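You operate a simulated robot arm through the tools that you are given. There is no shell and no other tool. Be economical: measure what you need, move in short steps, check, and stop when the job is done.

The job below is to be done with a simulated two-armed robot. You get a single attempt, and the scene is never put back.

TASK
Hold the round tin on the far end of the grey table steady with one hand and put the black block from the grey table in it with the other.

It is judged by the outcome, as a careful person would: the job done as asked, and still so three seconds after it is handed in. It fails if anything else is knocked over, pushed out of place, dropped, spilled or broken.

THE ROBOT
Two 7-joint arms with two-finger parallel grippers on one trunk, on a base that drives. Base frame: it is fixed to the floor where the robot stands at the start and does not move with it; the origin is under the middle of the robot, x ahead of it, y to its left, z up. Readings come in mm, rad, newtons and seconds.
The left shoulder is at the start at [50, 187, 1010], the right one opposite. With the tool pointing down near the work surface each hand reaches from about 100 to 660 mm from the robot's upright axis, wherever it stands, measured 20 degrees to its own side. Payload 3.43 kg a hand.
Tool frame (each hand has its own): the origin (TCP) lies between the finger pads and is the grasp point; the fingertips stand 30 mm ahead of it; z points along the fingers, y is the line along which they close. Largest opening 94 mm; finger width 28, thickness 10; the body of the gripper, 50 by 96 mm, starts 55 mm behind the TCP.
Orientation is that of the tool frame in the base frame, as a unit quaternion [w, x, y, z]. With the fingers straight down and closing along the base's y, the tool's x points along the base's -x, its y along +y and its z along -z.

THE INTERFACE
- The arms move only by the tool send_rows. It takes "left_plan", "right_plan" or both (then of equal length, played together; a hand with none holds still); each is a list of rows, each a list of 7 numbers: the gripper command, from -1 (shut) to 1 (fully open), values between in proportion, then the shift along the tool's x, y, z in units of 20 mm (1.0 is 20 mm), then the turn, a rotation vector about the tool's x, y, z in units of 5 degrees (1.0 is 5 degrees). In form: [[jaw, tx, ty, tz, wx, wy, wz], ...]. A call has 1 to 20 rows; each row shifts and turns the commanded pose from where the row before left it, along the tool's axes as they then stand. A call with a number of a shift or a turn outside -1 to 1 is refused whole. Rows are played at 5 a second. More than 50 mm and 0.15 rad between two rows, or a gripper value outside its range, and nothing of the call is played. Where a pose cannot be reached the arm comes as near as it can. A force on the tool above 40 N (or 10 N above the force at the start of the call, whichever is more), or a blocked arm, ends the call early, and 0.2 s more pass. Each finger travels about 153 mm/s and halts on what it meets, pressing with about 32 N; the grip force reading is that of the motor and also rises with nothing between the fingers. The clock runs only during rows and for 0.2 s after the last one: add rows that do not move to give the fingers time. It gives the time, the measured TCP pose, the force on the tool (base axes), the opening and the grip force at its end, in the units of the frame above (readings bear some noise), with the torque about the TCP (base axes, N m) and any sound that the robot's microphone picked up, and new pictures: "show" is both (left out), scene, wrist or none (wrist: the cameras of the hands that moved).
- Cameras (640 x 400 px; columns grow to the right, rows downward): "scene" is now at [143.4, 42.1, 1193.3]; the picture's right is [0.49, -0.87, 0.00], its down [-0.42, -0.23, -0.88] and it looks along [0.77, 0.43, -0.48] (base axes); focal length 222 px, centre (320, 200). "left" rides on the left gripper at [76, -14, -102] in its tool frame; the picture's right is [0.18, 0.98, 0.00], its down [-0.75, 0.14, -0.64] and it looks along [-0.63, 0.12, 0.77] (tool axes); focal length 243 px, centre (320, 200). "right" rides on the right gripper at [76, 14, -103] in its tool frame; the picture's right is [-0.18, 0.98, 0.00], its down [-0.75, -0.14, -0.64] and it looks along [-0.63, -0.12, 0.77] (tool axes); focal length 243 px, centre (320, 200). There is no depth. A picture from a camera that has moved, and an enlarged one, comes with that camera's place and axes in the base frame and with its lens. The place of the scene camera against the robot may be out by one fixed shift of up to 18 mm in any direction.
- lift_body(by): slides the trunk up (or, below 0, down) by that many mm; the arms and the scene camera ride with it, the base frame stays. It gives what a move gives, with no picture.
- roll_base(legs): drives the robot by 1 to 6 legs, each [ahead, left, turn to the left] in mm, mm and rad, along the robot's own axes; the way and the turn of a leg run together, so that a leg with both is an arc; at most 1500 mm and 3.142 rad a leg. The arms and the cameras ride along, it lands a little off, and it stops where it bumps. It gives what a move gives, and a new picture of the scene camera.
- head_to(pan, tilt): turns the head with the scene camera to pan (to the left, within 1.396 rad either way) and tilt (down, from -0.506 to 1.204), counted from straight ahead of the robot. It gives what a move gives, and a new picture of the scene camera.
- enlarge(camera, box): a new picture of the part [left, top, right, bottom] of that camera's present view, enlarged. No time passes.
- finish_job(): hands the job in; it is judged then, once.

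Go step by step. Nothing tells you exact positions but the pictures and the camera data: compare them with the known pose of the tool, close in by small moves and look again before you grip or let go. The budget is 120 turns and 260 pictures, counting those below and the enlarged ones. Unless the task says otherwise, let go and move clear before handing in, and close with one line.

The tools are called after "Request:" by a JSON object that holds its "api" and its "payload". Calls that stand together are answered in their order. send_rows: Moves the arms, as the interface text tells. Its arguments: {"type":"object","properties":{"left_plan":{"type":"array"},"right_plan":{"type":"array"},"show":{"type":"string","enum":["both","scene","wrist","none"]}},"required":[]} The other tools are called the same way: lift_body (by) slides the trunk up or down; roll_base (legs) drives the base; head_to (pan, tilt) turns the head that bears the scene camera; enlarge (camera, box) takes an enlarged picture of a part of a camera's view; finish_job () hands the job in.

At the start:

```text
t: 0.0
left_eef_pos: [298.1, 321.3, 983.7]
left_tool_rot: [0.001, -0.001, 1.0, 0.0]
left_contact_force: [-0.4, 0.4, -0.4]
left_wrist_torque: [0.03, -0.02, 0.0]
left_gripper_width: 93.9
left_grip_force: 0.1
right_eef_pos: [336.1, 59.5, 1052.9]
right_tool_rot: [0.0, 0.001, 1.0, 0.0]
right_contact_force: [0.3, 0.4, 0.9]
right_wrist_torque: [0.01, 0.0, -0.02]
right_gripper_width: 93.9
right_grip_force: 0.1
trunk travel left (down, up): [-225.0, 207.0]
robot x, y, heading: [-2.0, 0.8, -0.002]
head pan, tilt: [0.508, 0.501]
```

scene: 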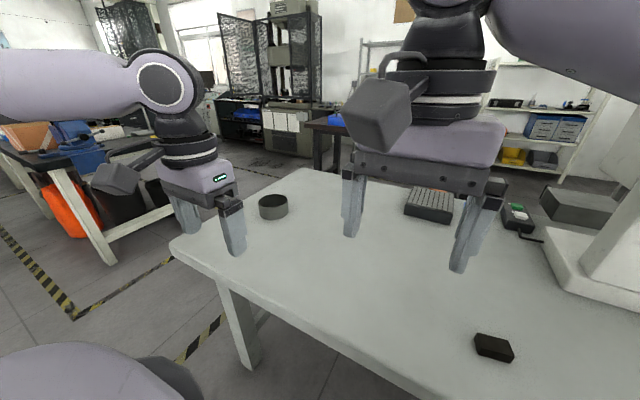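
right: 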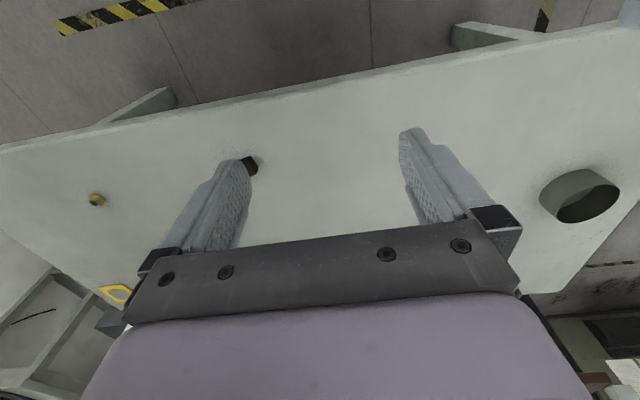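
left: 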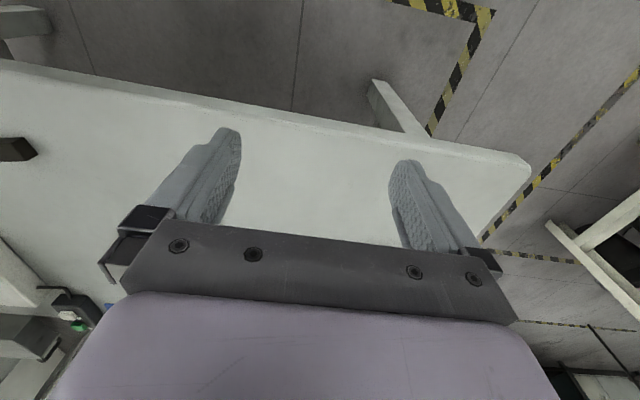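

The black block is on the near part of the table, at roughly (425, -80). The round tin is at the far left end, at roughly (560, 420), and the table top is at z of about 850. I'll enlarge both to fix their size and orientation.

Request:
{"api": "enlarge", "payload": {"camera": "scene", "box": [440, 310, 560, 385]}}

Request:
{"api": "enlarge", "payload": {"camera": "scene", "box": [220, 170, 340, 245]}}

Request:
{"api": "enlarge", "payload": {"camera": "right", "box": [480, 120, 640, 220]}}

```text
5.33 times, centred on (500, 348) of scene
camera zoom: at [143.4, 42.1, 1193.3], right [0.49, -0.87, 0.0], down [-0.42, -0.23, -0.88], along [0.77, 0.43, -0.48], focal length 1185 px, centre (-640, -587)
```

zoom: 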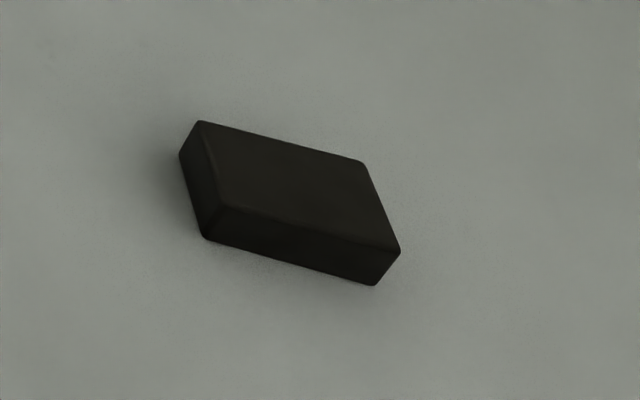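

```text
5.33 times, centred on (280, 208) of scene
camera zoom: at [143.4, 42.1, 1193.3], right [0.49, -0.87, 0.0], down [-0.42, -0.23, -0.88], along [0.77, 0.43, -0.48], focal length 1185 px, centre (533, 160)
```

zoom: 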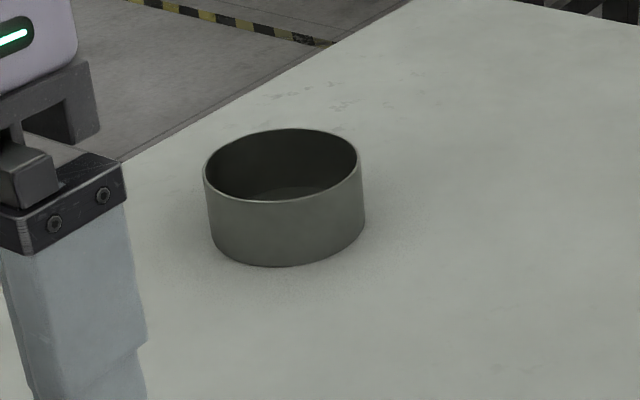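

```text
4.00 times, centred on (560, 170) of right
camera zoom: at [259.1, 75.0, 1154.5], right [0.18, 0.98, 0.0], down [0.75, -0.14, 0.64], along [0.63, -0.12, -0.77], focal length 970 px, centre (-640, 320)
```

zoom: 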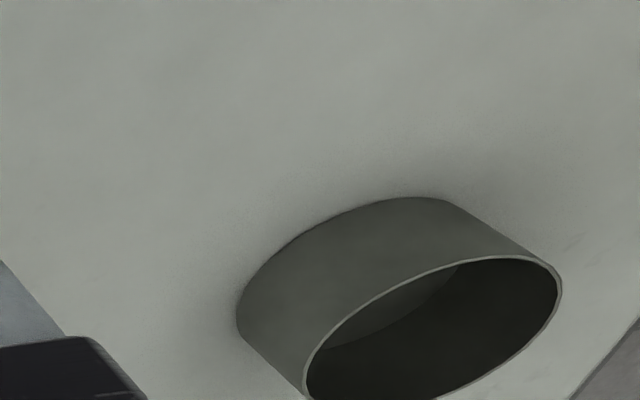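

The tin is an open cup about 85 mm across, and the block is a flat bar turned slightly on the table. I'll bring the right hand above the block, keeping it well clear, to measure it.

Request:
{"api": "send_rows", "payload": {"right_plan": [[1, -0.46, -1, 0.6, 0, 0, 0], [1, -0.46, -1, 0.6, 0, 0, 0], [1, -0.46, -1, 0.6, 0, 0, 0], [1, -0.46, -1, 0.6, 0, 0, 0], [1, -0.46, -1, 0.6, 0, 0, 0], [1, -0.46, -1, 0.6, 0, 0, 0], [1, -0.46, -1, 0.6, 0, 0, 0], [1, 0, 0, 0, 0, 0, 0], [1, 0, 0, 0, 0, 0, 0]]}}

```text
t: 2.0
left_eef_pos: [298.0, 322.1, 984.9]
left_tool_rot: [-0.001, -0.001, 1.0, 0.0]
left_contact_force: [-0.4, 0.5, 0.5]
left_wrist_torque: [-0.05, -0.01, 0.02]
left_gripper_width: 94.0
left_grip_force: 0.0
right_eef_pos: [400.8, -80.2, 968.5]
right_tool_rot: [0.0, 0.001, 1.0, 0.0]
right_contact_force: [-1.1, 0.5, 0.2]
right_wrist_torque: [0.0, 0.01, 0.02]
right_gripper_width: 94.2
right_grip_force: 0.0
trunk travel left (down, up): [-225.0, 207.0]
robot x, y, heading: [-2.7, -1.1, -0.003]
head pan, tilt: [0.508, 0.501]
camera scene: at [143.4, 42.1, 1193.3], right [0.49, -0.87, 0.0], down [-0.42, -0.23, -0.88], along [0.77, 0.43, -0.48], focal length 222 px, centre (320, 200)
camera right: at [324.7, -64.7, 1069.6], right [0.18, 0.98, 0.0], down [0.75, -0.14, 0.64], along [0.63, -0.12, -0.77], focal length 243 px, centre (320, 200)
```

scene: 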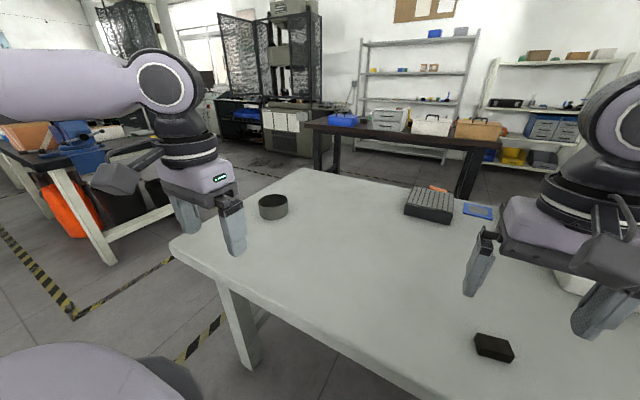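
right: 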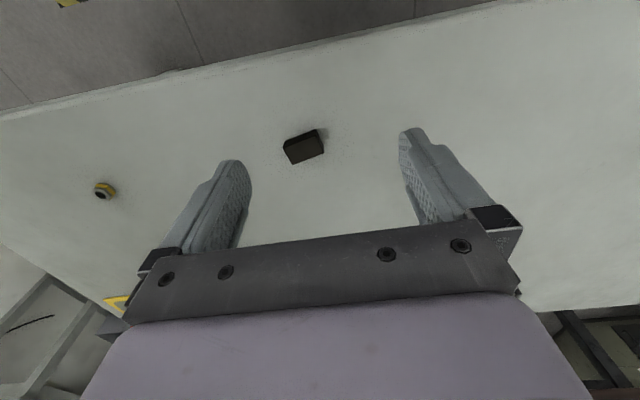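

The block is clear in the right wrist view. The table height is still uncertain, so I'll measure the block in that view and then take a second, well-separated one.

Request:
{"api": "enlarge", "payload": {"camera": "right", "box": [254, 110, 350, 170]}}

Request:
{"api": "send_rows", "payload": {"right_plan": [[1, -1, 0, 0, 0, 0, 0], [1, -1, 0, 0, 0, 0, 0], [1, -1, -0.5, 0, 0, 0, 0], [1, -1, -0.5, 0, 0, 0, 0], [1, 0, 0, 1, 0, 0, 0], [1, 0, 0, 0, 0, 0, 0], [1, 0, 0, 0, 0, 0, 0]], "show": "wrist"}}

Request:
{"api": "enlarge", "payload": {"camera": "right", "box": [240, 60, 368, 140]}}

```text
6.67 times, centred on (302, 140) of right
camera zoom: at [324.7, -64.7, 1069.6], right [0.18, 0.98, 0.0], down [0.75, -0.14, 0.64], along [0.63, -0.12, -0.77], focal length 1618 px, centre (440, 600)
```

zoom: 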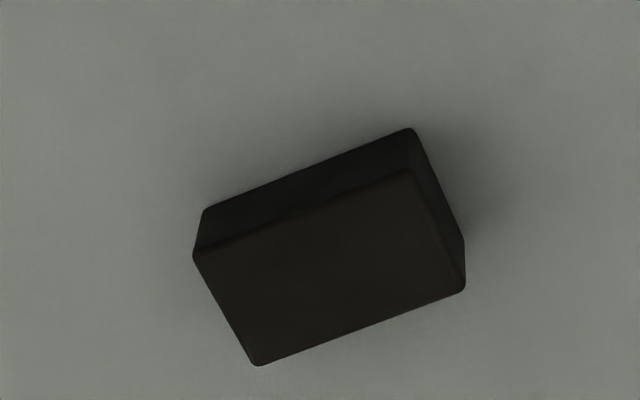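

```text
t: 3.6
left_eef_pos: [298.0, 321.5, 984.9]
left_tool_rot: [0.0, -0.001, 1.0, 0.0]
left_contact_force: [-0.3, -0.1, 0.0]
left_wrist_torque: [-0.01, 0.01, -0.02]
left_gripper_width: 94.0
left_grip_force: 0.2
right_eef_pos: [480.0, -99.0, 948.1]
right_tool_rot: [0.001, -0.001, 1.0, 0.0]
right_contact_force: [-0.5, 0.0, 0.3]
right_wrist_torque: [-0.01, 0.03, -0.02]
right_gripper_width: 93.9
right_grip_force: 0.0
trunk travel left (down, up): [-225.0, 207.0]
robot x, y, heading: [-0.3, 0.3, 0.002]
head pan, tilt: [0.508, 0.501]
camera right: at [404.1, -84.4, 1050.7], right [0.18, 0.98, 0.0], down [0.75, -0.14, 0.64], along [0.63, -0.12, -0.77], focal length 243 px, centre (320, 200)
```

right: 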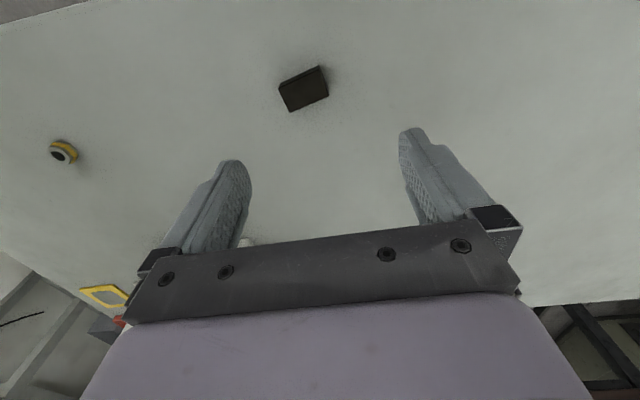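

```text
5.00 times, centred on (304, 100) of right
camera zoom: at [404.1, -84.4, 1050.7], right [0.18, 0.98, 0.0], down [0.75, -0.14, 0.64], along [0.63, -0.12, -0.77], focal length 1213 px, centre (400, 700)
```

zoom: 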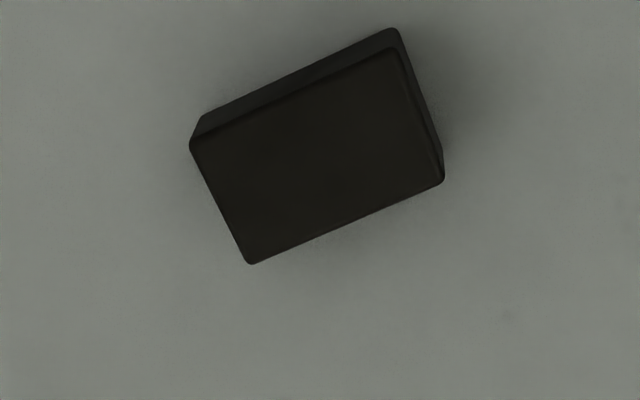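

From two views, the block's top face is centred at about (480, -117, 768). It measures about 48 x 28 x 20 mm, its long axis is turned 12.5° from y, and the table is at about 748. I'll turn the right hand by about +102° so it closes across the 28 mm side. That also puts its camera away from where the left hand will later be.

Request:
{"api": "send_rows", "payload": {"right_plan": [[1, 0, -0.9, 0, 0, 0, 0], [1, 0, 0, 0, 0, 0, -1], [1, 0, 0, 0, 0, 0, -1], [1, 0, 0, 0, 0, 0, -1], [1, 0, 0, 0, 0, 0, -1], [1, 0, 0, 0, 0, 0, -1], [1, 0, 0, 0, 0, 0, -1], [1, 0, 0, 0, 0, 0, -1], [1, 0, 0, 0, 0, 0, -1], [1, 0, 0, 0, 0, 0, -1], [1, 0, 0, 0, 0, 0, -1], [1, 0, 0, 0, 0, 0, -1], [1, 0, 0, 0, 0, 0, -1], [1, 0, 0, 0, 0, 0, -1], [1, 0, 0, 0, 0, 0, -1], [1, 0, 0, 0, 0, 0, -1], [1, 0, 0, 0, 0, 0, -1], [1, 0, 0, 0, 0, 0, -1], [1, 0, 0, 0, 0, 0, -1], [1, 0, 0, 0, 0, 0, -1]]}}

```text
t: 7.8
left_eef_pos: [297.7, 321.1, 984.4]
left_tool_rot: [-0.001, -0.001, 1.0, 0.0]
left_contact_force: [0.2, -0.6, 0.0]
left_wrist_torque: [0.01, 0.02, 0.02]
left_gripper_width: 93.9
left_grip_force: 0.0
right_eef_pos: [480.7, -117.7, 948.0]
right_tool_rot: [0.001, -0.442, 0.897, 0.0]
right_contact_force: [-0.9, 0.2, -0.6]
right_wrist_torque: [-0.01, 0.03, -0.02]
right_gripper_width: 93.9
right_grip_force: 0.0
right hand out of reach, approached as far as the arm can: row 13, 14, 15, 16, 17, 18, 19, 20
trunk travel left (down, up): [-225.0, 207.0]
robot x, y, heading: [1.5, -0.2, -0.005]
head pan, tilt: [0.508, 0.501]
camera scene: at [143.4, 42.1, 1193.3], right [0.49, -0.87, 0.0], down [-0.42, -0.23, -0.88], along [0.77, 0.43, -0.48], focal length 222 px, centre (320, 200)
camera right: at [422.1, -168.5, 1050.3], right [-0.67, 0.74, 0.0], down [0.57, 0.51, 0.64], along [0.48, 0.43, -0.77], focal length 243 px, centre (320, 200)
```

scene: 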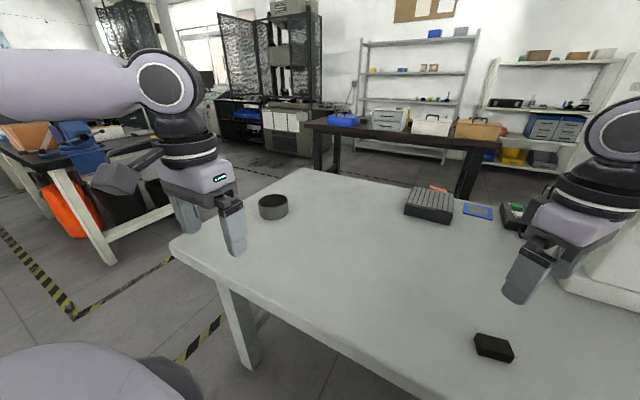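
right: 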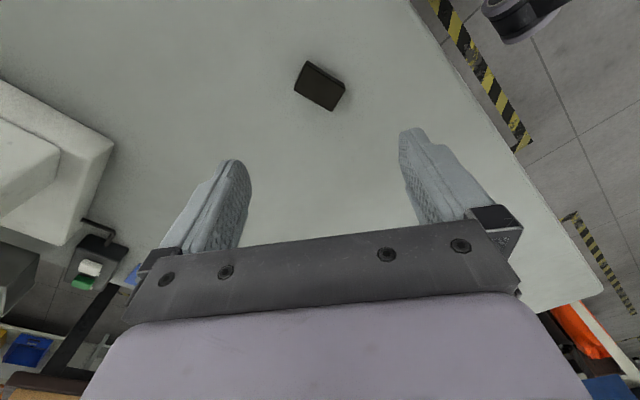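

The right wrist stops at about +52° of turn. I'll turn it the other way, to about -77°, which grips the same 28 mm side, and see how far it gets.

Request:
{"api": "send_rows", "payload": {"right_plan": [[1, 0, 0, 0, 0, 0, 1], [1, 0, 0, 0, 0, 0, 1], [1, 0, 0, 0, 0, 0, 1], [1, 0, 0, 0, 0, 0, 1], [1, 0, 0, 0, 0, 0, 1], [1, 0, 0, 0, 0, 0, 1], [1, 0, 0, 0, 0, 0, 1], [1, 0, 0, 0, 0, 0, 1], [1, 0, 0, 0, 0, 0, 1], [1, 0, 0, 0, 0, 0, 1], [1, 0, 0, 0, 0, 0, 1], [1, 0, 0, 0, 0, 0, 1], [1, 0, 0, 0, 0, 0, 1], [1, 0, 0, 0, 0, 0, 1], [1, 0, 0, 0, 0, 0, 1], [1, 0, 0, 0, 0, 0, 1], [1, 0, 0, 0, 0, 0, 1], [1, 0, 0, 0, 0, 0, 1], [1, 0, 0, 0, 0, 0, 1], [1, 0, 0, 0, 0, 0, 1]], "show": "none"}}

```text
t: 12.0
left_eef_pos: [298.2, 322.1, 984.5]
left_tool_rot: [-0.001, 0.0, 1.0, 0.0]
left_contact_force: [-0.5, 0.0, -0.5]
left_wrist_torque: [-0.03, 0.01, 0.02]
left_gripper_width: 93.7
left_grip_force: 0.0
right_eef_pos: [480.7, -119.8, 949.1]
right_tool_rot: [0.001, 0.404, 0.915, -0.001]
right_contact_force: [0.0, 0.0, -0.5]
right_wrist_torque: [0.0, -0.01, 0.02]
right_gripper_width: 94.0
right_grip_force: 0.1
trunk travel left (down, up): [-225.0, 207.0]
robot x, y, heading: [-3.3, -0.1, 0.001]
head pan, tilt: [0.508, 0.501]
```

The right hand is at -48°. Another 30° should reach the grip angle.

Request:
{"api": "send_rows", "payload": {"right_plan": [[1, 0, 0, 0, 0, 0, 1], [1, 0, 0, 0, 0, 0, 1], [1, 0, 0, 0, 0, 0, 1], [1, 0, 0, 0, 0, 0, 1], [1, 0, 0, 0, 0, 0, 1], [1, 0, 0, 0, 0, 0, 1], [1, 0, 0, 0, 0, 0, 0], [1, 0, 0, 0, 0, 0, 0]]}}

```text
t: 13.8
left_eef_pos: [297.6, 323.2, 984.7]
left_tool_rot: [0.0, 0.0, 1.0, 0.0]
left_contact_force: [1.0, -0.2, 0.4]
left_wrist_torque: [0.01, 0.0, 0.0]
left_gripper_width: 94.0
left_grip_force: 0.1
right_eef_pos: [480.4, -117.9, 948.3]
right_tool_rot: [0.0, 0.625, 0.78, 0.0]
right_contact_force: [-0.9, -0.3, 0.1]
right_wrist_torque: [-0.06, -0.01, 0.04]
right_gripper_width: 93.9
right_grip_force: 0.0
trunk travel left (down, up): [-225.0, 207.0]
robot x, y, heading: [0.0, 0.7, 0.001]
head pan, tilt: [0.508, 0.501]
camera scene: at [143.4, 42.1, 1193.3], right [0.49, -0.87, 0.0], down [-0.42, -0.23, -0.88], along [0.77, 0.43, -0.48], focal length 222 px, centre (320, 200)
camera right: at [477.7, -40.2, 1050.2], right [1.0, 0.03, 0.0], down [0.02, -0.77, 0.64], along [0.02, -0.64, -0.77], focal length 243 px, centre (320, 200)
```

scene: 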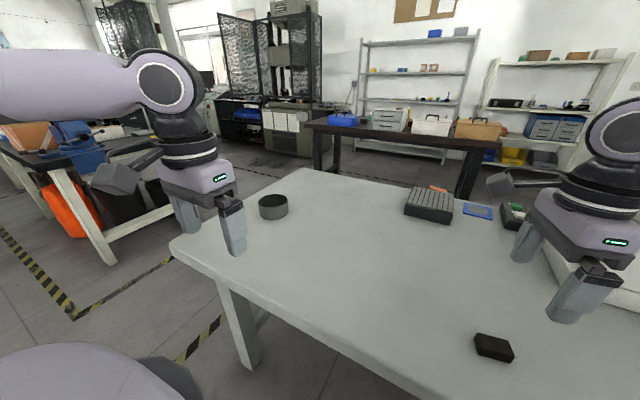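
right: 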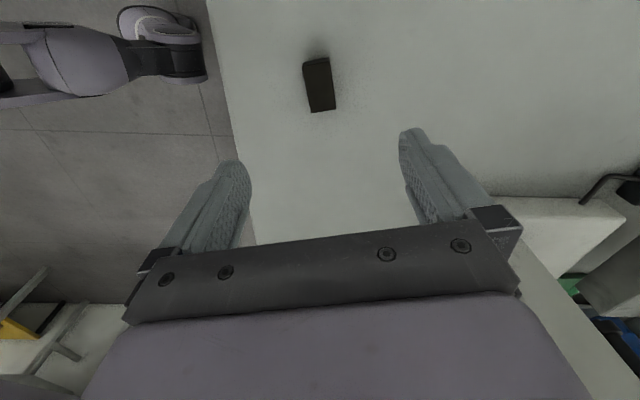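

The hand is aligned over the block, and this view confirms it at about (480, -115). I'll lower it, with a check before the last bit.

Request:
{"api": "send_rows", "payload": {"right_plan": [[1, 0, 0, 1, 0, 0, 0], [1, 0, 0, 1, 0, 0, 0], [1, 0, 0, 1, 0, 0, 0], [1, 0, 0, 1, 0, 0, 0], [1, 0, 0, 1, 0, 0, 0], [1, 0, 0, 1, 0, 0, 0], [1, 0, 0, 0.8, 0, 0, 0], [1, 0, 0, 0, 0, 0, 0]]}}

```text
t: 15.6
left_eef_pos: [297.7, 321.9, 985.1]
left_tool_rot: [0.0, -0.001, 1.0, 0.0]
left_contact_force: [0.6, 0.2, -0.7]
left_wrist_torque: [0.01, 0.01, 0.01]
left_gripper_width: 94.1
left_grip_force: 0.1
right_eef_pos: [480.7, -116.9, 812.3]
right_tool_rot: [0.0, 0.626, 0.78, 0.0]
right_contact_force: [0.0, -0.4, -0.7]
right_wrist_torque: [0.0, 0.01, -0.01]
right_gripper_width: 94.0
right_grip_force: 0.0
trunk travel left (down, up): [-225.0, 207.0]
robot x, y, heading: [-2.0, -1.0, -0.001]
head pan, tilt: [0.508, 0.501]
camera scene: at [143.5, 42.1, 1193.3], right [0.49, -0.87, 0.0], down [-0.42, -0.23, -0.88], along [0.77, 0.43, -0.48], focal length 222 px, centre (320, 200)
camera right: at [477.5, -39.4, 913.9], right [1.0, 0.03, 0.0], down [0.03, -0.77, 0.64], along [0.02, -0.64, -0.77], focal length 243 px, centre (320, 200)
```

scene: 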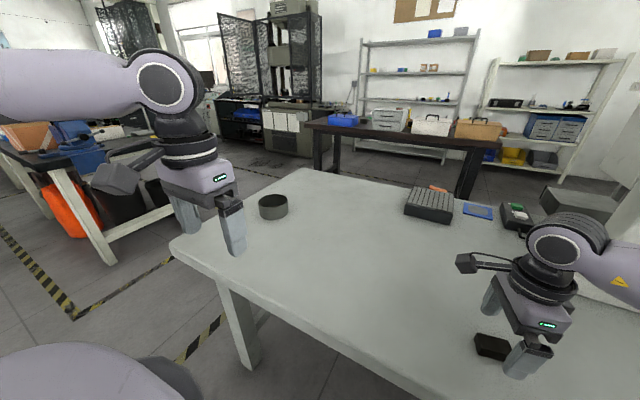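
right: 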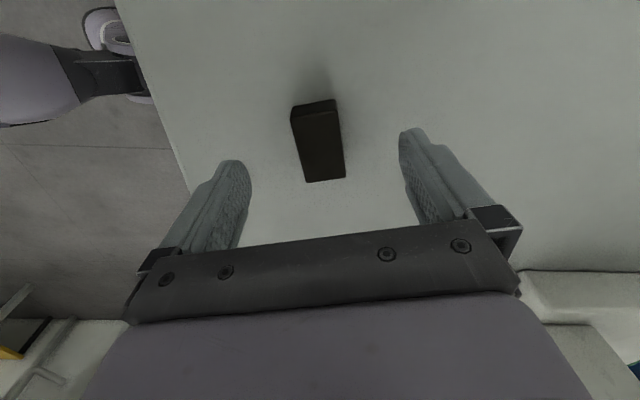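

The block is centred between the fingers. I'll lower 28 mm and close.

Request:
{"api": "send_rows", "payload": {"right_plan": [[1, 0, 0, 0.7, 0, 0, 0], [1, 0, 0, 0.7, 0, 0, 0], [1, 0, 0, 0, 0, 0, 0], [-1, 0, 0, 0, 0, 0, 0], [-1, 0, 0, 0, 0, 0, 0], [-1, 0, 0, 0, 0, 0, 0], [-1, 0, 0, 0, 0, 0, 0]], "show": "wrist"}}

```text
t: 17.2
left_eef_pos: [297.9, 320.6, 985.8]
left_tool_rot: [0.0, -0.001, 1.0, 0.001]
left_contact_force: [0.2, -0.6, -0.3]
left_wrist_torque: [-0.02, 0.0, 0.03]
left_gripper_width: 94.1
left_grip_force: 0.1
right_eef_pos: [480.1, -116.8, 785.3]
right_tool_rot: [0.001, 0.626, 0.78, 0.0]
right_contact_force: [-0.3, -0.2, 0.1]
right_wrist_torque: [-0.03, 0.0, -0.01]
right_gripper_width: 29.6
right_grip_force: 32.0
trunk travel left (down, up): [-225.0, 207.0]
robot x, y, heading: [-0.2, -2.3, -0.0]
head pan, tilt: [0.508, 0.501]
camera right: at [477.6, -39.1, 886.4], right [1.0, 0.03, 0.0], down [0.03, -0.77, 0.64], along [0.02, -0.64, -0.77], focal length 243 px, centre (320, 200)
```

right: 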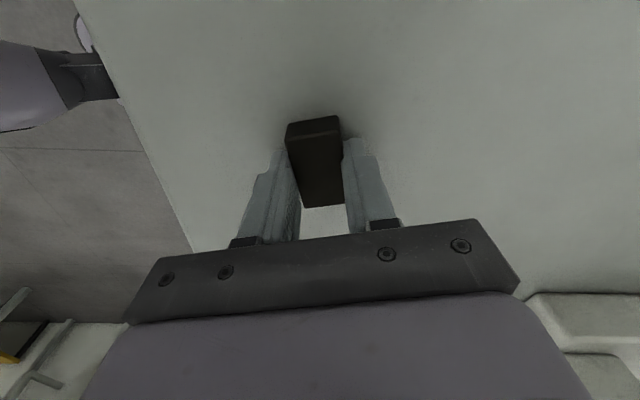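

The block is held at 29.6 mm. With the table now at about 748, the tin works out farther away, near (700, 550), and about 110 mm across by 50 mm high. I can reach it best from the table's left end. I'll lift the block and look left to check the driving space.

Request:
{"api": "send_rows", "payload": {"right_plan": [[-1, 0, 0, -1, 0, 0, 0], [-1, 0, 0, -1, 0, 0, 0], [-1, 0, 0, -1, 0, 0, 0], [-1, 0, 0, -1, 0, 0, 0], [-1, 0, 0, -1, 0, 0, 0], [-1, 0, 0, -1, 0, 0, 0], [-1, 0, 0, -1, 0, 0, 0], [-1, 0, 0, -1, 0, 0, 0], [-1, 0, 0, -1, 0, 0, 0], [-1, 0, 0, -1, 0, 0, 0], [-1, 0, 0, 0, 0, 0, 0]], "show": "wrist"}}

Request:
{"api": "head_to", "payload": {"pan": 1.35, "tilt": 0.5}}

Request:
{"api": "head_to", "payload": {"pan": 0.6, "tilt": 0.5}}

```text
t: 19.6
left_eef_pos: [297.2, 321.6, 986.2]
left_tool_rot: [-0.001, -0.001, 1.0, -0.001]
left_contact_force: [0.1, 1.0, 0.7]
left_wrist_torque: [0.01, 0.01, -0.02]
left_gripper_width: 93.8
left_grip_force: 0.1
right_eef_pos: [481.6, -117.6, 985.0]
right_tool_rot: [0.0, 0.626, 0.78, 0.0]
right_contact_force: [0.3, 0.8, -2.4]
right_wrist_torque: [-0.02, -0.04, 0.0]
right_gripper_width: 29.4
right_grip_force: 32.5
trunk travel left (down, up): [-225.0, 207.0]
robot x, y, heading: [-0.3, -1.6, -0.001]
head pan, tilt: [0.508, 0.501]
camera right: at [478.1, -39.9, 1087.2], right [1.0, 0.03, 0.0], down [0.03, -0.77, 0.64], along [0.02, -0.64, -0.77], focal length 243 px, centre (320, 200)
```

right: 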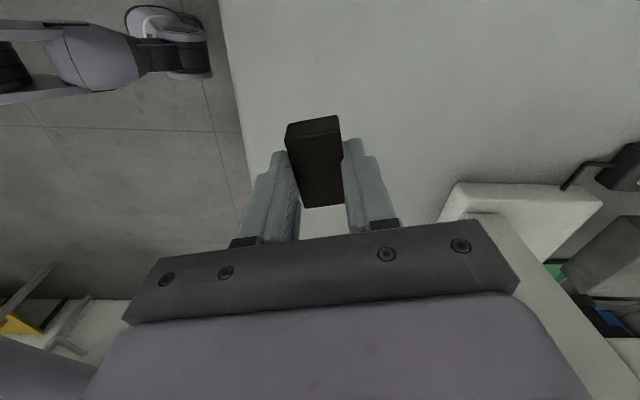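

```text
t: 20.8
left_eef_pos: [298.3, 321.9, 985.2]
left_tool_rot: [0.0, -0.001, 1.0, 0.0]
left_contact_force: [-0.4, -0.1, 0.0]
left_wrist_torque: [-0.05, -0.02, -0.02]
left_gripper_width: 94.1
left_grip_force: 0.1
right_eef_pos: [481.9, -117.7, 984.9]
right_tool_rot: [0.0, 0.625, 0.78, 0.0]
right_contact_force: [0.3, 0.3, -2.9]
right_wrist_torque: [0.02, -0.01, -0.02]
right_gripper_width: 29.4
right_grip_force: 32.4
trunk travel left (down, up): [-225.0, 207.0]
robot x, y, heading: [0.8, -2.3, 0.001]
head pan, tilt: [1.349, 0.499]
camera scene: at [84.3, 86.5, 1193.4], right [0.98, -0.22, 0.0], down [-0.11, -0.47, -0.88], along [0.19, 0.86, -0.48], focal length 222 px, centre (320, 200)
```

scene: 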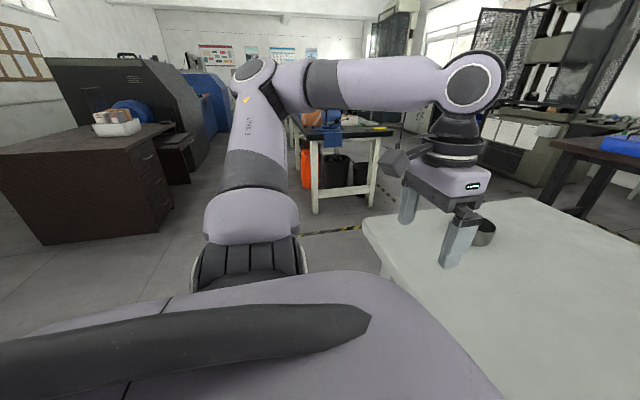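

```text
t: 21.9
left_eef_pos: [298.1, 322.3, 985.6]
left_tool_rot: [0.0, -0.001, 1.0, 0.0]
left_contact_force: [-0.4, 0.4, -0.4]
left_wrist_torque: [-0.02, -0.01, 0.03]
left_gripper_width: 93.9
left_grip_force: 0.1
right_eef_pos: [481.4, -118.3, 984.6]
right_tool_rot: [0.0, 0.626, 0.78, 0.001]
right_contact_force: [-0.4, 1.0, -3.4]
right_wrist_torque: [-0.01, 0.01, 0.01]
right_gripper_width: 29.4
right_grip_force: 31.4
trunk travel left (down, up): [-225.0, 207.0]
robot x, y, heading: [1.3, -1.1, 0.0]
head pan, tilt: [0.6, 0.499]
camera scene: at [139.2, 49.2, 1193.4], right [0.57, -0.82, 0.0], down [-0.39, -0.27, -0.88], along [0.72, 0.5, -0.48], focal length 222 px, centre (320, 200)
```

scene: 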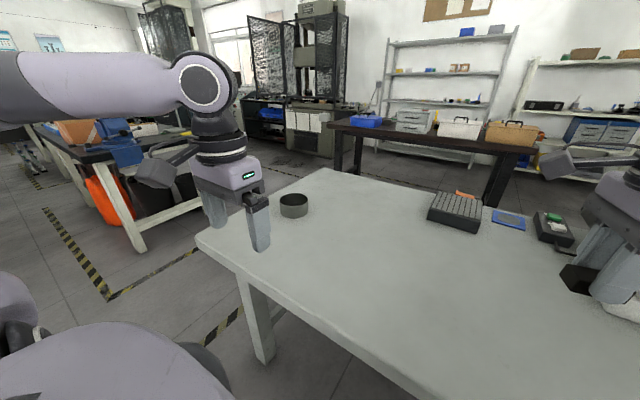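

There is about 1.2 m of free floor between the table's left end and the next bench. I'll back off, drive left past the table, turn to face its end, and slide across in line with the tin, staying well back.

Request:
{"api": "roll_base", "payload": {"legs": [[-250, 0, 0], [0, 1350, 0], [0, 0, -1.571], [0, 950, 0]]}}

Request:
{"api": "head_to", "payload": {"pan": 0.0, "tilt": 0.6}}

```text
t: 47.5
left_eef_pos: [1023.9, 1046.4, 985.7]
left_tool_rot: [0.0, 0.71, 0.705, 0.0]
left_contact_force: [-0.3, 0.1, 0.3]
left_wrist_torque: [-0.01, 0.0, 0.0]
left_gripper_width: 93.9
left_grip_force: 0.0
right_eef_pos: [583.7, 866.0, 984.4]
right_tool_rot: [0.0, 0.994, 0.105, 0.0]
right_contact_force: [-0.1, 0.5, -2.8]
right_wrist_torque: [0.03, -0.02, -0.01]
right_gripper_width: 29.8
right_grip_force: 32.3
trunk travel left (down, up): [-225.0, 207.0]
robot x, y, heading: [706.8, 1346.0, -1.577]
head pan, tilt: [0.6, 0.499]
camera scene: at [761.3, 1210.5, 1193.4], right [-0.83, -0.56, 0.0], down [-0.27, 0.4, -0.88], along [0.49, -0.73, -0.48], focal length 222 px, centre (320, 200)
```

scene: 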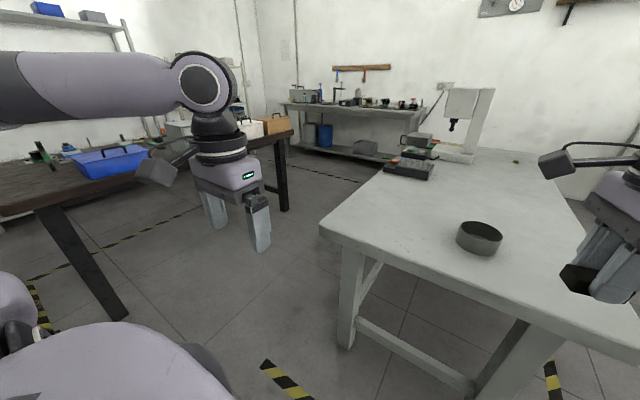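

```text
t: 48.5
left_eef_pos: [1023.6, 1045.6, 983.9]
left_tool_rot: [0.0, 0.709, 0.705, 0.0]
left_contact_force: [-0.3, 0.5, 0.9]
left_wrist_torque: [0.01, -0.03, -0.02]
left_gripper_width: 94.2
left_grip_force: 0.1
right_eef_pos: [583.4, 865.9, 984.2]
right_tool_rot: [0.0, 0.995, 0.104, 0.0]
right_contact_force: [0.4, 0.6, -3.3]
right_wrist_torque: [0.01, 0.02, -0.03]
right_gripper_width: 29.4
right_grip_force: 31.7
trunk travel left (down, up): [-225.0, 207.0]
robot x, y, heading: [704.1, 1345.8, -1.579]
head pan, tilt: [0.0, 0.6]
camera scene: at [709.8, 1197.7, 1184.3], right [-1.0, 0.01, 0.0], down [0.0, 0.56, -0.83], along [-0.01, -0.82, -0.56], focal length 222 px, centre (320, 200)
```

scene: 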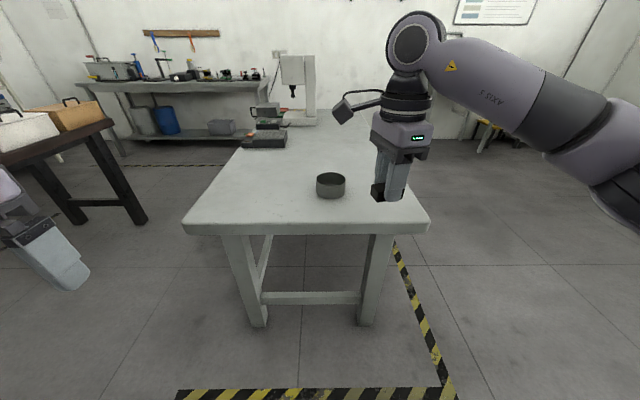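

The robot now faces the table's left end, and the tin is straight ahead at about (660, 500). The edge is at y of about 706. I'll drive ahead 310 mm and 43 mm to the right, so the tin is about 530 mm ahead.

Request:
{"api": "roll_base", "payload": {"legs": [[0, -43, 0], [310, 0, 0.008]]}}

Request:
{"api": "enlarge", "payload": {"camera": "scene", "box": [240, 150, 400, 250]}}

Request:
{"api": "enlarge", "payload": {"camera": "left", "box": [0, 0, 640, 400]}}

Request:
{"api": "enlarge", "payload": {"camera": "right", "box": [0, 0, 640, 400]}}

```text
t: 51.3
left_eef_pos: [981.4, 745.2, 984.4]
left_tool_rot: [0.0, 0.707, 0.707, 0.0]
left_contact_force: [-0.4, 0.1, 0.2]
left_wrist_torque: [-0.02, 0.0, -0.01]
left_gripper_width: 94.2
left_grip_force: 0.0
right_eef_pos: [540.3, 562.7, 984.7]
right_tool_rot: [0.0, 0.994, 0.108, 0.0]
right_contact_force: [-0.9, -0.2, -1.9]
right_wrist_torque: [0.0, -0.02, -0.01]
right_gripper_width: 29.5
right_grip_force: 31.9
trunk travel left (down, up): [-225.0, 207.0]
robot x, y, heading: [661.7, 1039.2, -1.57]
head pan, tilt: [0.0, 0.6]
camera scene: at [666.0, 893.8, 1184.3], right [-1.0, 0.0, 0.0], down [0.0, 0.57, -0.82], along [0.0, -0.82, -0.57], focal length 222 px, centre (320, 200)
```

scene: 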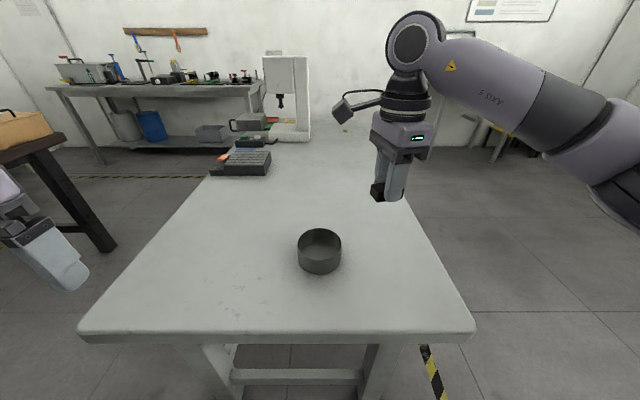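

```text
4.00 times, centred on (320, 200) of scene
camera zoom: at [666.0, 893.8, 1184.3], right [-1.0, 0.0, 0.0], down [0.0, 0.57, -0.82], along [0.0, -0.82, -0.57], focal length 889 px, centre (320, 200)
```

zoom: 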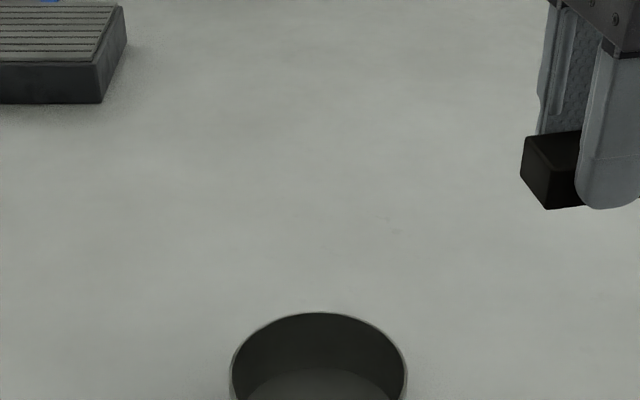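

```text
1.00 times, centred on (320, 200) of left (not enlarged: the box is as wide or as high as the picture)
camera zoom: at [967.6, 820.5, 1088.1], right [0.98, 0.18, 0.0], down [0.14, -0.75, 0.64], along [0.12, -0.63, -0.77], focal length 243 px, centre (320, 200)
```

zoom: 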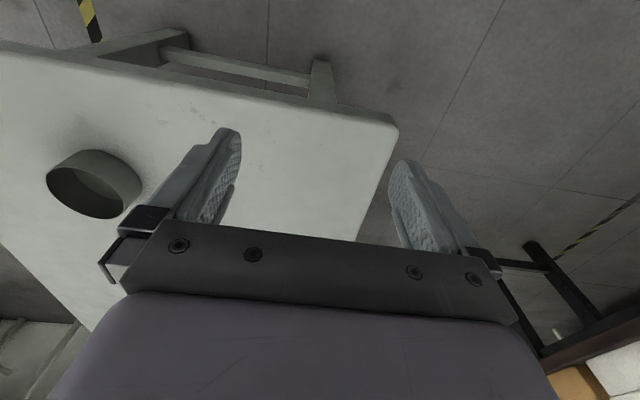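

```text
1.00 times, centred on (320, 200) of right (not enlarged: the box is as wide or as high as the picture)
camera zoom: at [618.5, 565.0, 1086.7], right [0.03, -1.0, 0.0], down [-0.77, -0.02, 0.64], along [-0.64, -0.02, -0.77], focal length 243 px, centre (320, 200)
```

zoom: 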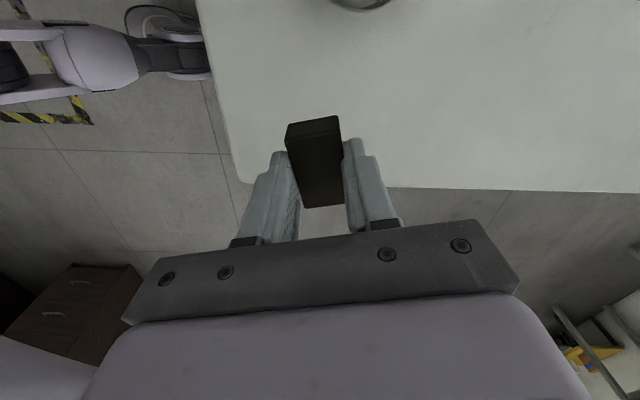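

The tin is now about 520 mm straight ahead. I'll take a precise look at it.

Request:
{"api": "enlarge", "payload": {"camera": "scene", "box": [272, 220, 368, 280]}}

Request:
{"api": "enlarge", "payload": {"camera": "left", "box": [30, 130, 158, 210]}}

```text
6.67 times, centred on (320, 250) of scene
camera zoom: at [666.0, 893.8, 1184.3], right [-1.0, 0.0, 0.0], down [0.0, 0.57, -0.82], along [0.0, -0.82, -0.57], focal length 1481 px, centre (320, -133)
```

zoom: 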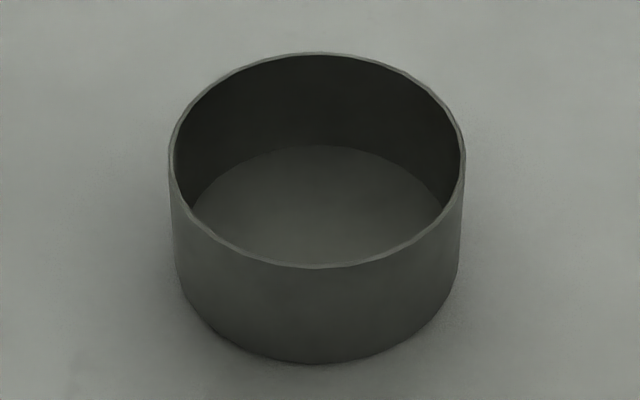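

```text
5.00 times, centred on (94, 170) of left
camera zoom: at [967.6, 820.5, 1088.1], right [0.98, 0.18, 0.0], down [0.14, -0.75, 0.64], along [0.12, -0.63, -0.77], focal length 1213 px, centre (1450, 350)
```

zoom: 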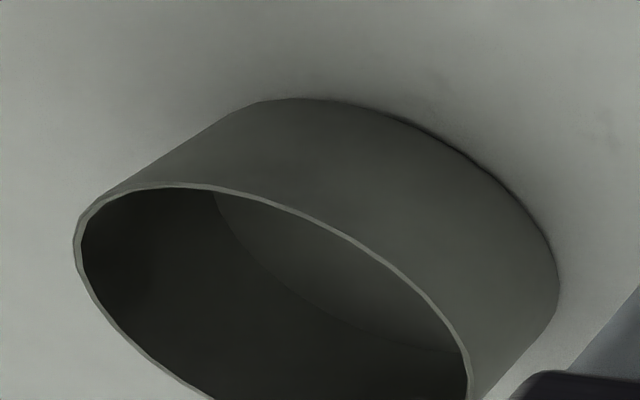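

From both cameras the tin's centre is at about (661, 524), the rim is at z of about 798, and it is 105 mm across and 50 mm high. My plan is for the left hand to pinch the far-left wall. The right hand, turned to about +50° and leaning back-right, will then lower the block in. I'll turn the right hand first so its camera swings out of the way.

Request:
{"api": "send_rows", "payload": {"right_plan": [[-1, 0, 0, 0, 0, 0, -1], [-1, 0, 0, 0, 0, 0, -1], [-1, 0, 0, 0, 0, 0, -1], [-1, 0, 0, 0, 0, 0, -1], [-1, 0, 0, 0, 0, 0, -1], [-1, 0, 0, 0, 0, 0, -1], [-1, 0, 0, 0, 0, 0, -1], [-1, 0, 0, 0, 0, 0, -1], [-1, 0, 0, 0, 0, 0, -1], [-1, 0, 0, 0, 0, 0, -1], [-1, 0, 0, 0, 0, 0, -1], [-1, 0, 0, 0, 0, 0, -1], [-1, 0, 0, 0, 0, 0, -1], [-1, 0, 0, 0, 0, 0, -1], [-1, 0, 0, 0, 0, 0, -1], [-1, 0, 0, 0, 0, 0, -1], [-1, 0, 0, 0, 0, 0, -1], [-1, 0, 0, 0, 0, 0, -1], [-1, 0, 0, 0, 0, 0, -1], [-1, 0, 0, 0, 0, 0, -1]], "show": "none"}}

Request:
{"api": "send_rows", "payload": {"right_plan": [[-1, 0, 0, 0, 0, 0, -1], [-1, 0, 0, 0, 0, 0, -1], [-1, 0, 0, 0, 0, 0, -1], [-1, 0, 0, 0, 0, 0, -1], [-1, 0, 0, 0, 0, 0, -1], [-1, 1, 0, 0, 0, 0, 0], [-1, 1, 0, 0, 0, 0, 0], [-1, 1, 0, 0, 0, 0, 0], [-1, 0, 0, 0, 0, 0, 0]]}}

```text
t: 55.5
left_eef_pos: [981.6, 745.6, 985.3]
left_tool_rot: [0.0, 0.707, 0.707, 0.0]
left_contact_force: [0.2, -0.2, -0.4]
left_wrist_torque: [0.01, 0.03, 0.01]
left_gripper_width: 93.8
left_grip_force: 0.1
right_eef_pos: [542.1, 562.4, 984.3]
right_tool_rot: [0.0, 0.556, 0.832, 0.0]
right_contact_force: [0.7, 0.7, -2.1]
right_wrist_torque: [0.0, -0.02, 0.0]
right_gripper_width: 29.7
right_grip_force: 31.7
trunk travel left (down, up): [-225.0, 207.0]
robot x, y, heading: [660.5, 1043.0, -1.571]
head pan, tilt: [0.0, 0.6]
```

```text
t: 57.5
left_eef_pos: [981.4, 743.7, 985.2]
left_tool_rot: [0.0, 0.707, 0.707, -0.001]
left_contact_force: [0.2, 0.4, 0.1]
left_wrist_torque: [0.02, 0.0, -0.01]
left_gripper_width: 94.0
left_grip_force: 0.0
right_eef_pos: [498.2, 604.9, 985.1]
right_tool_rot: [0.0, 0.363, 0.932, 0.001]
right_contact_force: [-0.6, -0.1, -2.5]
right_wrist_torque: [-0.02, 0.02, 0.0]
right_gripper_width: 29.5
right_grip_force: 32.3
trunk travel left (down, up): [-225.0, 207.0]
robot x, y, heading: [660.4, 1043.0, -1.572]
head pan, tilt: [0.0, 0.6]
camera scene: at [666.0, 894.1, 1184.3], right [-1.0, 0.0, 0.0], down [0.0, 0.57, -0.82], along [0.0, -0.82, -0.57], focal length 222 px, centre (320, 200)
camera right: at [450.2, 667.8, 1086.6], right [0.8, 0.6, 0.0], down [0.46, -0.61, 0.64], along [0.39, -0.51, -0.77], focal length 243 px, centre (320, 200)
```

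scene: 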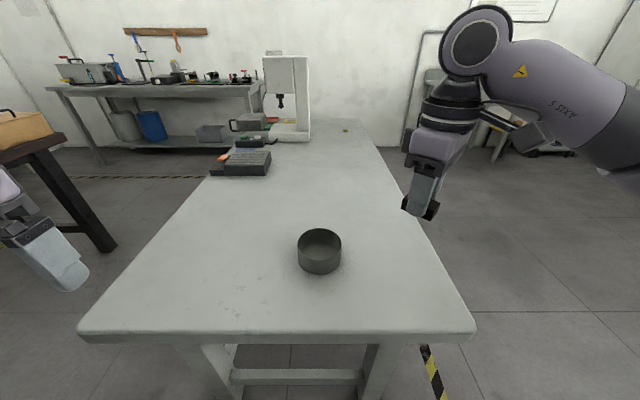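
right: 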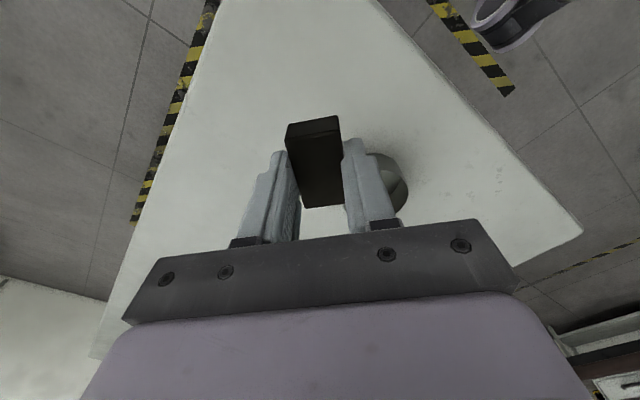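

The right hand is ready at +47° with the block secure. Now I'll bring the left hand, open, to above the tin's far-left rim.

Request:
{"api": "send_rows", "payload": {"left_plan": [[1, -0.85, -0.94, 0.3, 0, 0, 0], [1, -0.85, -0.94, 0.3, 0, 0, 0], [1, -0.85, -0.94, 0.3, 0, 0, 0], [1, -0.85, -0.94, 0.3, 0, 0, 0], [1, -0.85, -0.94, 0.3, 0, 0, 0], [1, -0.85, -0.94, 0.3, 0, 0, 0], [1, -0.85, -0.94, 0.3, 0, 0, 0], [1, -0.85, -0.94, 0.3, 0, 0, 0], [1, -0.85, -0.94, 0.3, 0, 0, 0], [1, -0.85, -0.94, 0.3, 0, 0, 0], [1, -0.85, -0.94, 0.3, 0, 0, 0], [1, -0.85, -0.94, 0.3, 0, 0, 0], [1, -0.85, -0.94, 0.3, 0, 0, 0], [1, -0.85, -0.94, 0.3, 0, 0, 0], [1, -0.85, -0.94, 0.3, 0, 0, 0]], "show": "wrist"}}

Request:
{"api": "send_rows", "payload": {"left_plan": [[0.2, 0, 0, 0, 0, 0, 1], [0.2, 0, 0, 0, 0, 0, 1], [0.2, 0, 0, 0, 0, 0, 1], [0.2, 0, 0, 0, 0, 0, 1], [0.2, 0, 0, 0, 0, 0, 1], [0.2, 0, 0, 0, 0, 0, 1], [0.2, 0, 0, 0, 0, 0, 1], [0.2, 0, 0, 0, 0, 0, 1], [0.2, 0, 0, 0, 0, 0, 1], [0.2, 0, 0, 0, 0, 0, 0], [0.2, 0, 0, 0, 0, 0, 0]]}}

```text
t: 60.7
left_eef_pos: [823.4, 584.2, 909.4]
left_tool_rot: [0.001, 0.707, 0.707, 0.0]
left_contact_force: [1.0, 0.2, 0.4]
left_wrist_torque: [0.04, 0.01, -0.01]
left_gripper_width: 94.0
left_grip_force: 0.1
left hand out of reach, approached as far as the arm can: row 9, 10, 11, 12, 13, 14, 15
right_eef_pos: [497.0, 604.8, 984.0]
right_tool_rot: [0.001, 0.363, 0.932, 0.0]
right_contact_force: [-0.5, 0.0, -2.3]
right_wrist_torque: [0.01, -0.04, 0.0]
right_gripper_width: 29.7
right_grip_force: 32.1
trunk travel left (down, up): [-225.0, 207.0]
robot x, y, heading: [660.1, 1045.3, -1.577]
head pan, tilt: [0.0, 0.6]
camera left: at [809.5, 660.8, 1011.9], right [0.98, 0.18, 0.0], down [0.14, -0.75, 0.64], along [0.12, -0.63, -0.77], focal length 243 px, centre (320, 200)
```

left: 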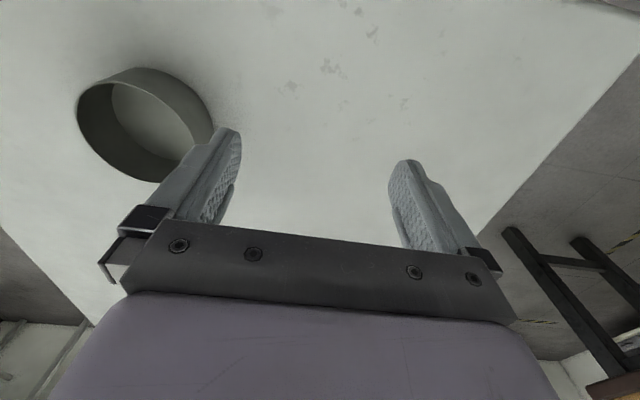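

```text
t: 63.1
left_eef_pos: [824.0, 582.8, 908.8]
left_tool_rot: [0.0, 0.924, 0.382, 0.001]
left_contact_force: [0.4, 0.1, 0.2]
left_wrist_torque: [0.0, -0.04, 0.01]
left_gripper_width: 56.4
left_grip_force: 0.0
right_eef_pos: [497.1, 605.4, 985.0]
right_tool_rot: [0.001, 0.364, 0.932, 0.0]
right_contact_force: [0.1, 0.3, -1.7]
right_wrist_torque: [-0.03, 0.0, -0.04]
right_gripper_width: 29.4
right_grip_force: 32.7
trunk travel left (down, up): [-225.0, 207.0]
robot x, y, heading: [662.2, 1044.4, -1.577]
head pan, tilt: [0.0, 0.6]
camera scene: at [666.0, 894.1, 1184.3], right [-1.0, 0.0, 0.0], down [0.0, 0.57, -0.82], along [0.0, -0.82, -0.57], focal length 222 px, centre (320, 200)
camera left: at [868.4, 647.6, 1011.9], right [0.82, -0.57, 0.0], down [-0.43, -0.63, 0.64], along [-0.36, -0.53, -0.77], focal length 243 px, centre (320, 200)
```

scene: 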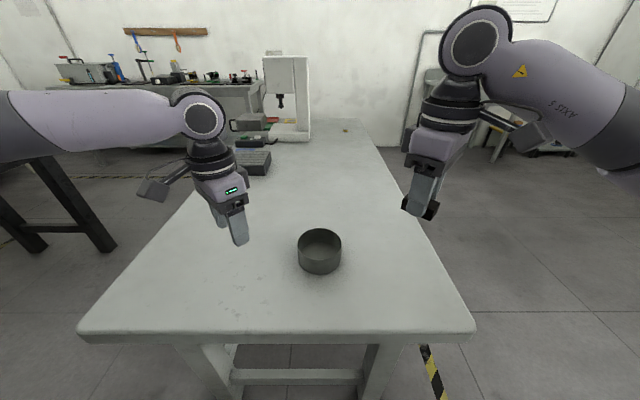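
left: 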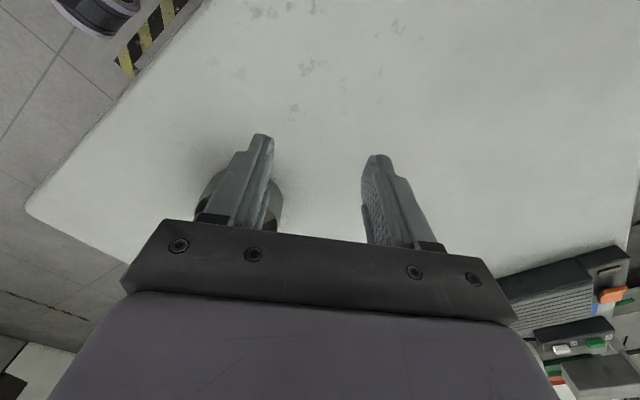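

The left hand stopped short because of its reach at that orientation. After the turn to -45° it may get further, so I'll continue toward the rim from here.

Request:
{"api": "send_rows", "payload": {"left_plan": [[0.2, -0.98, -0.14, 0, 0, 0, 0], [0.2, -0.98, -0.14, 0, 0, 0, 0], [0.2, -0.98, -0.14, 0, 0, 0, 0], [0.2, -0.98, -0.14, 0, 0, 0, 0], [0.2, -0.98, -0.14, 0, 0, 0, 0], [0.2, -0.98, -0.14, 0, 0, 0, 0]]}}

```text
t: 64.5
left_eef_pos: [824.0, 584.3, 908.1]
left_tool_rot: [0.0, 0.924, 0.382, 0.0]
left_contact_force: [-0.6, -0.8, -0.6]
left_wrist_torque: [-0.01, 0.01, -0.01]
left_gripper_width: 56.3
left_grip_force: 0.2
left hand out of reach, approached as far as the arm can: row 1, 2, 3, 4, 5, 6
right_eef_pos: [497.5, 604.8, 984.5]
right_tool_rot: [0.0, 0.363, 0.932, -0.001]
right_contact_force: [0.0, -0.5, -2.8]
right_wrist_torque: [0.03, -0.01, -0.02]
right_gripper_width: 29.7
right_grip_force: 32.2
trunk travel left (down, up): [-225.0, 207.0]
robot x, y, heading: [661.1, 1040.7, -1.568]
head pan, tilt: [0.0, 0.6]
camera scene: at [666.0, 894.1, 1184.3], right [-1.0, 0.0, 0.0], down [0.0, 0.57, -0.82], along [0.0, -0.82, -0.57], focal length 222 px, centre (320, 200)
camera left: at [868.3, 647.6, 1012.0], right [0.83, -0.56, 0.0], down [-0.43, -0.63, 0.64], along [-0.36, -0.53, -0.77], focal length 243 px, centre (320, 200)
```

scene: 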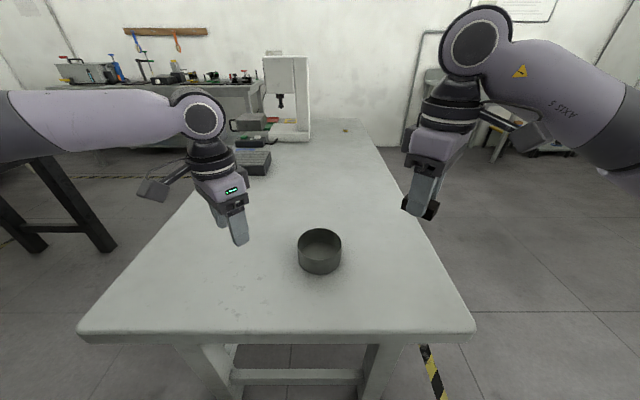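
left: 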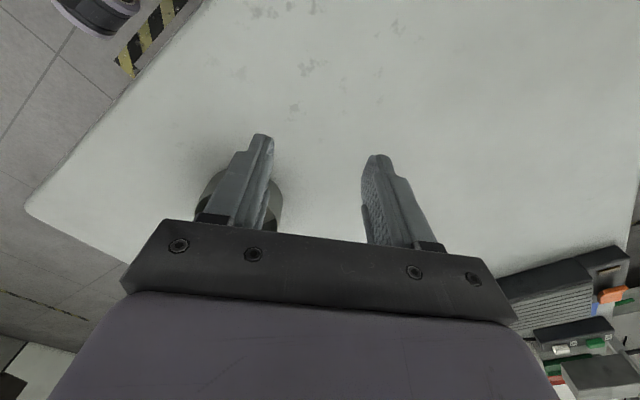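

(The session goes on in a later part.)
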